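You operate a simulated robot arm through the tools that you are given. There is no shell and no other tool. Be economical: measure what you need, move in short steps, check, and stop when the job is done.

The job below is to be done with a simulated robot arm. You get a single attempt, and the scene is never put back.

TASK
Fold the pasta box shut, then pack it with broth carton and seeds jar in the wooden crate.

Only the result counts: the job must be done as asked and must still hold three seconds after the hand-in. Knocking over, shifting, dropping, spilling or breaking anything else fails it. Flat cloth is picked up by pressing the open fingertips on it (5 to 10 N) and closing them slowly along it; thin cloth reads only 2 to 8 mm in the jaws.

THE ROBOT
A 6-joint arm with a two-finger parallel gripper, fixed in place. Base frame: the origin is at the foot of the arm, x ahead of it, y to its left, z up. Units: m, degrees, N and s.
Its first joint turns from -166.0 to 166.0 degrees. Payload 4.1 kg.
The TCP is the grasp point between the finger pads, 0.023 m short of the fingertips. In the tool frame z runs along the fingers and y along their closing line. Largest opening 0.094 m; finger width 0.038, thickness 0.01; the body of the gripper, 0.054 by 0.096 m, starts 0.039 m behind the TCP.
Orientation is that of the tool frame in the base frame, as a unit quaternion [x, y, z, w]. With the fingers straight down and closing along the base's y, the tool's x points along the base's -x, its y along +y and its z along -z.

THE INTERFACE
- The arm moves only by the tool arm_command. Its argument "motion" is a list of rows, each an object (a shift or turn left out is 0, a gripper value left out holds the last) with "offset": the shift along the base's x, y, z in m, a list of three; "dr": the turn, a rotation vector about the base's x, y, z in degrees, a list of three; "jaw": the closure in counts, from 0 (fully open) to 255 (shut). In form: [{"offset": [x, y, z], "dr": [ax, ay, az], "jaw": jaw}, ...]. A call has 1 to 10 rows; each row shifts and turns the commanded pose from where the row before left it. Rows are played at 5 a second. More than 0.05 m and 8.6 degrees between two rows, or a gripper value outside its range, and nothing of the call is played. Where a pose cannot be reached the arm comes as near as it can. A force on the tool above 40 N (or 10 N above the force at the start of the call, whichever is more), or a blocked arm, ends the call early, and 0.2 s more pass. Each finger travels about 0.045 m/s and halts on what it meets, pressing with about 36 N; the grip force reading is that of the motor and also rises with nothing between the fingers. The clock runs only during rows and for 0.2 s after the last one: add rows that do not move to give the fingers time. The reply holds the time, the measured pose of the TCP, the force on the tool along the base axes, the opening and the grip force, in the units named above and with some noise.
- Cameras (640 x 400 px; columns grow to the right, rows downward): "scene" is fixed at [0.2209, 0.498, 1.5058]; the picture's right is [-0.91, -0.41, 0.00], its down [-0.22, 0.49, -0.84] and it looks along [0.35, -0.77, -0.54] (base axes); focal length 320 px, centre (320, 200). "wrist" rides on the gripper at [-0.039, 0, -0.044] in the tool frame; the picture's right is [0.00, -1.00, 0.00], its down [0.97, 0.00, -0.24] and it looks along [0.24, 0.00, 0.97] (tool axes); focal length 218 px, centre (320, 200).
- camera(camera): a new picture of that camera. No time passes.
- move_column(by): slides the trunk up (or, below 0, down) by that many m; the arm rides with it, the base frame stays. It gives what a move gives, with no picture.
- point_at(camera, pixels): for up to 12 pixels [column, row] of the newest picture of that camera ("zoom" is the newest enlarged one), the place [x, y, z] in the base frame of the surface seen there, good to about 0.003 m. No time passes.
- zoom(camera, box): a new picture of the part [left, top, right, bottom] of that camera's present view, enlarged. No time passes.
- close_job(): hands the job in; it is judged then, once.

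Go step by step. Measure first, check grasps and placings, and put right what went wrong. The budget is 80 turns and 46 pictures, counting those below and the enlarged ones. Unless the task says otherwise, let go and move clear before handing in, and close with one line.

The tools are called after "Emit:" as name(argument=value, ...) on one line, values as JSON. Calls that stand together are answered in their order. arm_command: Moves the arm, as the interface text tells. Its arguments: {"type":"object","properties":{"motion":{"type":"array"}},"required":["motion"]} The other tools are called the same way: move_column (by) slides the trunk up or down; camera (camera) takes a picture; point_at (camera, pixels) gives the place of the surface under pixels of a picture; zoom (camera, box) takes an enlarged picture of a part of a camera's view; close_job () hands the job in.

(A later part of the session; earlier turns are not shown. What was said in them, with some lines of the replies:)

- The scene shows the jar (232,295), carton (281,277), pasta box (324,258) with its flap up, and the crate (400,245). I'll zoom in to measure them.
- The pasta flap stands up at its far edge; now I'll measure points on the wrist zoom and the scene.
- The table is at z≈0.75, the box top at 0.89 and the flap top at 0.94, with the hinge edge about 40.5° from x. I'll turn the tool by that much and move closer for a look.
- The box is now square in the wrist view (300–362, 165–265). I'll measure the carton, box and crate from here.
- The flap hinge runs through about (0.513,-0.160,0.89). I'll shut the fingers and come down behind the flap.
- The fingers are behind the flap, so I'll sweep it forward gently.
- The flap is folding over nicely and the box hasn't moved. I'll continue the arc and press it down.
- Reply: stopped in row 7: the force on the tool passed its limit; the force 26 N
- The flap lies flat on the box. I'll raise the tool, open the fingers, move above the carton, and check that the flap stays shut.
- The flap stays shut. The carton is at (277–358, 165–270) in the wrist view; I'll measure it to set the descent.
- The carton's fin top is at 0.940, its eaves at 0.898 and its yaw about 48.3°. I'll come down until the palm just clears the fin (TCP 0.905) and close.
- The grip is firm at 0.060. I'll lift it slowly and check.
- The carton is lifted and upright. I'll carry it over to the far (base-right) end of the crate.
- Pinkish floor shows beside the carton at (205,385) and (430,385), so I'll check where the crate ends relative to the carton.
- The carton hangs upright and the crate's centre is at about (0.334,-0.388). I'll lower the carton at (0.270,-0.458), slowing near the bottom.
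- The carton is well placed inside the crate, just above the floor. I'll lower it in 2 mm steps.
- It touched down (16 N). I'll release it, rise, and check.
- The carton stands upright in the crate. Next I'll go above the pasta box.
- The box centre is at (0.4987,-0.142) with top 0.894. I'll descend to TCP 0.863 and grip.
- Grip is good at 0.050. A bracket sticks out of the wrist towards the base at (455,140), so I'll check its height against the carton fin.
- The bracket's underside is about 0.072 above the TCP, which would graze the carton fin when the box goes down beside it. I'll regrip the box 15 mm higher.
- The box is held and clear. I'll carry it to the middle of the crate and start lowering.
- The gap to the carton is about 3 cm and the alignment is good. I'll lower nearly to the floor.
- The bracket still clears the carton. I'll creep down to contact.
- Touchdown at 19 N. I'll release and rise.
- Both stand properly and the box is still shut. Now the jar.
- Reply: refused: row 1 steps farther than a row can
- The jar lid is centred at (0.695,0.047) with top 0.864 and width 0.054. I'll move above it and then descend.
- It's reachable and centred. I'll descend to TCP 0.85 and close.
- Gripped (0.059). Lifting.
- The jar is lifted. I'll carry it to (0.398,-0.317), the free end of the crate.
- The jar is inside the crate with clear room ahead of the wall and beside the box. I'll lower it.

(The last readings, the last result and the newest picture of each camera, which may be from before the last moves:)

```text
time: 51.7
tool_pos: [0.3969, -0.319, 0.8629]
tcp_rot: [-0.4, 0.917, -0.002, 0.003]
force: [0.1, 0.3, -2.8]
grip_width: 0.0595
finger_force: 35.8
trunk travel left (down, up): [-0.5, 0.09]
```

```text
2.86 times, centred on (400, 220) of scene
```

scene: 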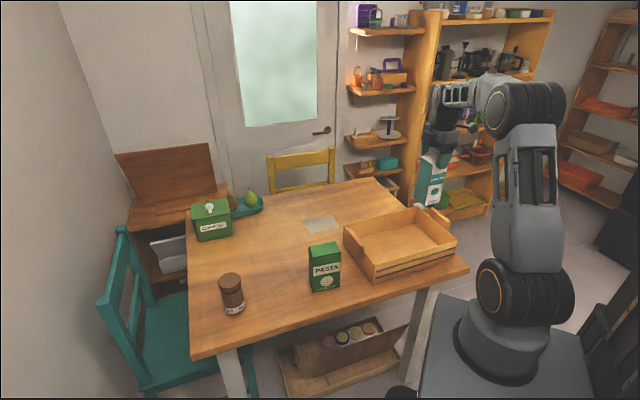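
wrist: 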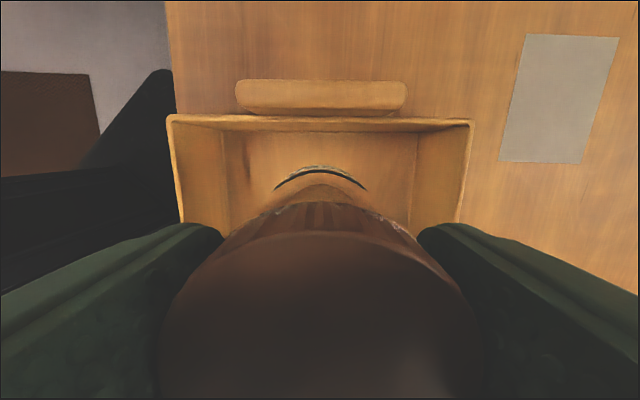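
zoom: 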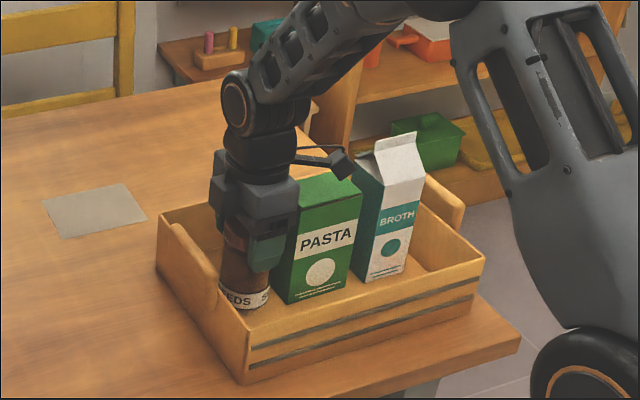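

Emit:
arm_command(motion=[{"offset": [0, 0, -0.002]}, {"offset": [0, 0, -0.002]}, {"offset": [0, 0, -0.0015]}, {"offset": [0, 0, 0]}])

```text
time: 52.7
tool_pos: [0.3959, -0.3172, 0.8559]
tcp_rot: [-0.398, 0.917, -0.002, 0.002]
force: [0.2, 0.1, -2.4]
grip_width: 0.0593
finger_force: 35.8
trunk travel left (down, up): [-0.5, 0.09]
```

Emit:
arm_command(motion=[{"offset": [0, 0, -0.0015]}, {"offset": [0, 0, -0.001]}, {"offset": [0, 0, 0]}])

```text
time: 53.5
tool_pos: [0.3958, -0.3152, 0.8553]
tcp_rot: [-0.399, 0.917, -0.005, 0.004]
force: [2.8, 0.0, 21.5]
grip_width: 0.0592
finger_force: 35.4
trunk travel left (down, up): [-0.5, 0.09]
```

Touchdown at 21 N. I'll release and rise clear.

Emit:
arm_command(motion=[{"offset": [0, 0, 0.001]}, {"jaw": 120}, {"jaw": 60}, {"jaw": 0}, {"jaw": 0}, {"offset": [0, 0, 0.02]}, {"offset": [0, 0, 0.04]}, {"offset": [0, 0, 0.05]}, {"offset": [0, 0, 0.05]}, {"offset": [0, 0, 0]}])

Emit:
zoom(camera="scene", box=[320, 150, 480, 290])

Emit:
camera(camera="scene")

```text
time: 55.7
tool_pos: [0.3956, -0.3146, 1.0151]
tcp_rot: [-0.399, 0.917, -0.002, 0.003]
force: [0.0, -0.9, 1.3]
grip_width: 0.0939
finger_force: 0.1
trunk travel left (down, up): [-0.5, 0.09]
```

```text
2.86 times, centred on (400, 220) of scene
```

zoom: 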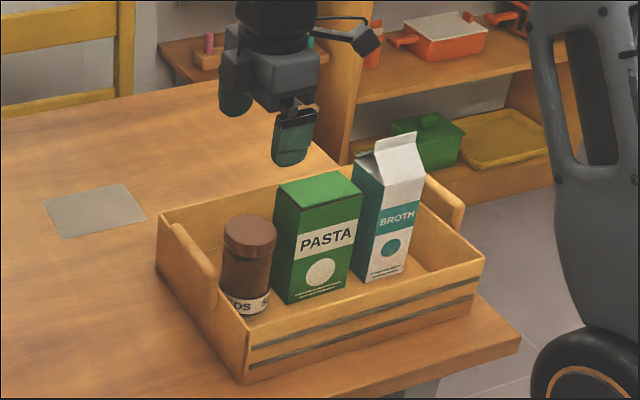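

```text
10 pictures are left
```

scene: 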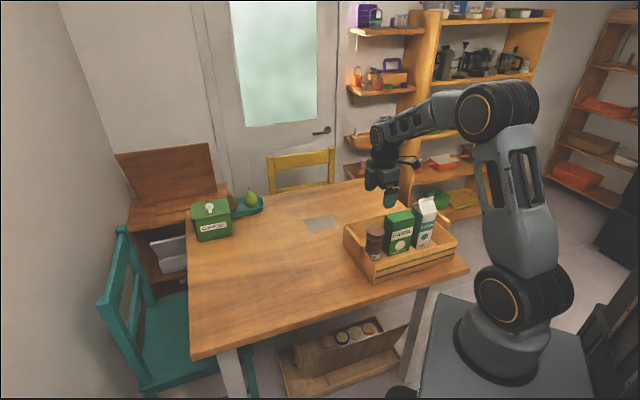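

All three stand upright in the crate and the arm is clear. I'll do a last check that the pasta lid is flat.

Emit:
zoom(camera="scene", box=[360, 190, 450, 260])

Emit:
point_at(camera="scene", pixels=[[390, 219], [410, 216], [407, 212], [388, 215], [398, 216]])

```text
5.71 times, centred on (405, 225) of scene
```

zoom: 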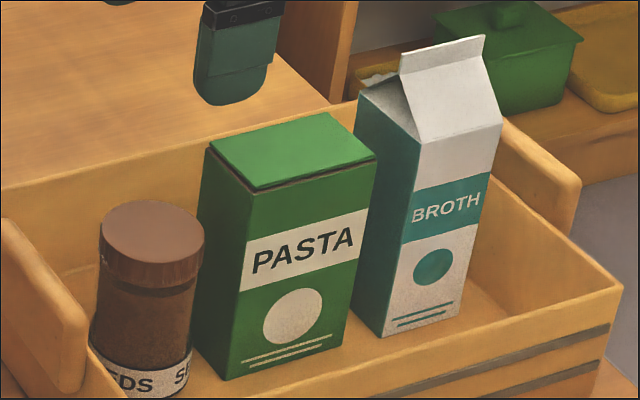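

```text
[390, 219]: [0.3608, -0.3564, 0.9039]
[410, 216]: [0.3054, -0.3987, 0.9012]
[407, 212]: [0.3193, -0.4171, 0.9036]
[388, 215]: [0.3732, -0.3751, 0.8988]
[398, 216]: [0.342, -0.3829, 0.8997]
```

A thin dark line shows under the lid's front edge (290,180). As insurance I'll press gently near that edge with closed fingers.

Emit:
arm_command(motion=[{"offset": [-0.022, -0.022, 0], "jaw": 255}, {"offset": [-0.022, -0.022, 0]}, {"offset": [-0.0216, -0.0194, 0]}, {"offset": [0, 0, 0]}, {"offset": [0, 0, -0.03]}, {"offset": [0, 0, -0.03]}, {"offset": [0, 0, -0.02]}, {"offset": [0, 0, -0.004]}, {"offset": [0, 0, 0]}])

```text
time: 57.7
tool_pos: [0.3326, -0.3796, 0.9298]
tcp_rot: [-0.399, 0.917, -0.003, 0.002]
force: [0.7, 0.7, -0.3]
grip_width: 0.0
finger_force: 36.0
trunk travel left (down, up): [-0.5, 0.09]
```

Emit:
arm_command(motion=[{"offset": [-0.003, 0.0028, 0]}, {"offset": [0, 0, -0.002]}, {"offset": [0, 0, -0.002]}, {"offset": [0, 0, -0.001]}, {"offset": [0, 0, 0]}])

```text
time: 58.9
tool_pos: [0.3284, -0.3779, 0.9243]
tcp_rot: [-0.399, 0.917, -0.001, 0.003]
force: [0.8, -0.9, -0.2]
grip_width: 0.0002
finger_force: 35.8
trunk travel left (down, up): [-0.5, 0.09]
```

Emit:
arm_command(motion=[{"offset": [0, 0, -0.0015]}, {"offset": [0, 0, -0.0015]}, {"offset": [0, 0, 0]}])

```text
time: 59.7
tool_pos: [0.3276, -0.3773, 0.9242]
tcp_rot: [-0.399, 0.917, -0.001, 0.003]
force: [0.7, -1.3, 3.7]
grip_width: 0.0002
finger_force: 36.2
trunk travel left (down, up): [-0.5, 0.09]
```

Emit:
arm_command(motion=[{"offset": [0, 0, -0.001]}, {"offset": [0, 0, -0.0005]}, {"offset": [0, 0, 0]}])

```text
time: 60.5
tool_pos: [0.3295, -0.3773, 0.9221]
tcp_rot: [-0.398, 0.917, -0.002, 0.002]
force: [2.1, 1.1, 13.4]
grip_width: 0.0
finger_force: 36.3
trunk travel left (down, up): [-0.5, 0.09]
```

Contact at 13 N, with the lid at about 0.90, so it is flat. I'll rise clear and check.

Emit:
arm_command(motion=[{"offset": [0, 0, 0.03]}, {"offset": [0, 0, 0.05]}, {"offset": [0, 0, 0.05]}, {"offset": [0, 0, 0.04]}, {"offset": [0, 0, 0]}])

Emit:
zoom(camera="scene", box=[340, 180, 470, 290])

```text
time: 61.7
tool_pos: [0.3311, -0.379, 1.0936]
tcp_rot: [-0.399, 0.917, -0.001, 0.003]
force: [0.1, -0.1, 0.9]
grip_width: 0.0
finger_force: 35.9
trunk travel left (down, up): [-0.5, 0.09]
```

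```text
3.64 times, centred on (405, 235) of scene
```

zoom: 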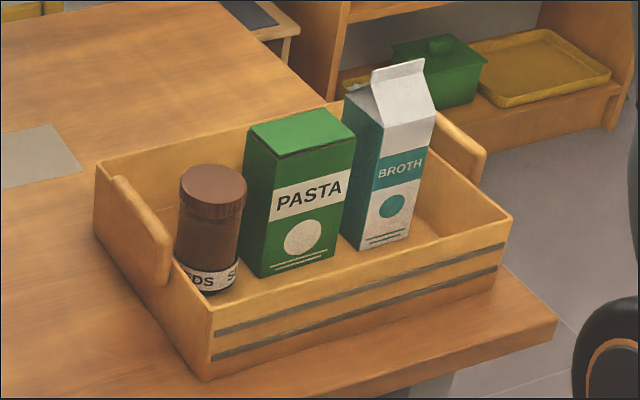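

The lid is flat, all three items are upright in the crate and the arm is clear, so I'm handing in.

Emit:
close_job()

```text
The job is handed in.
```

I folded the pasta box shut and packed it upright in the wooden crate with the broth carton and seeds jar. The last picture showed the lid flat, nothing else disturbed and the arm clear.
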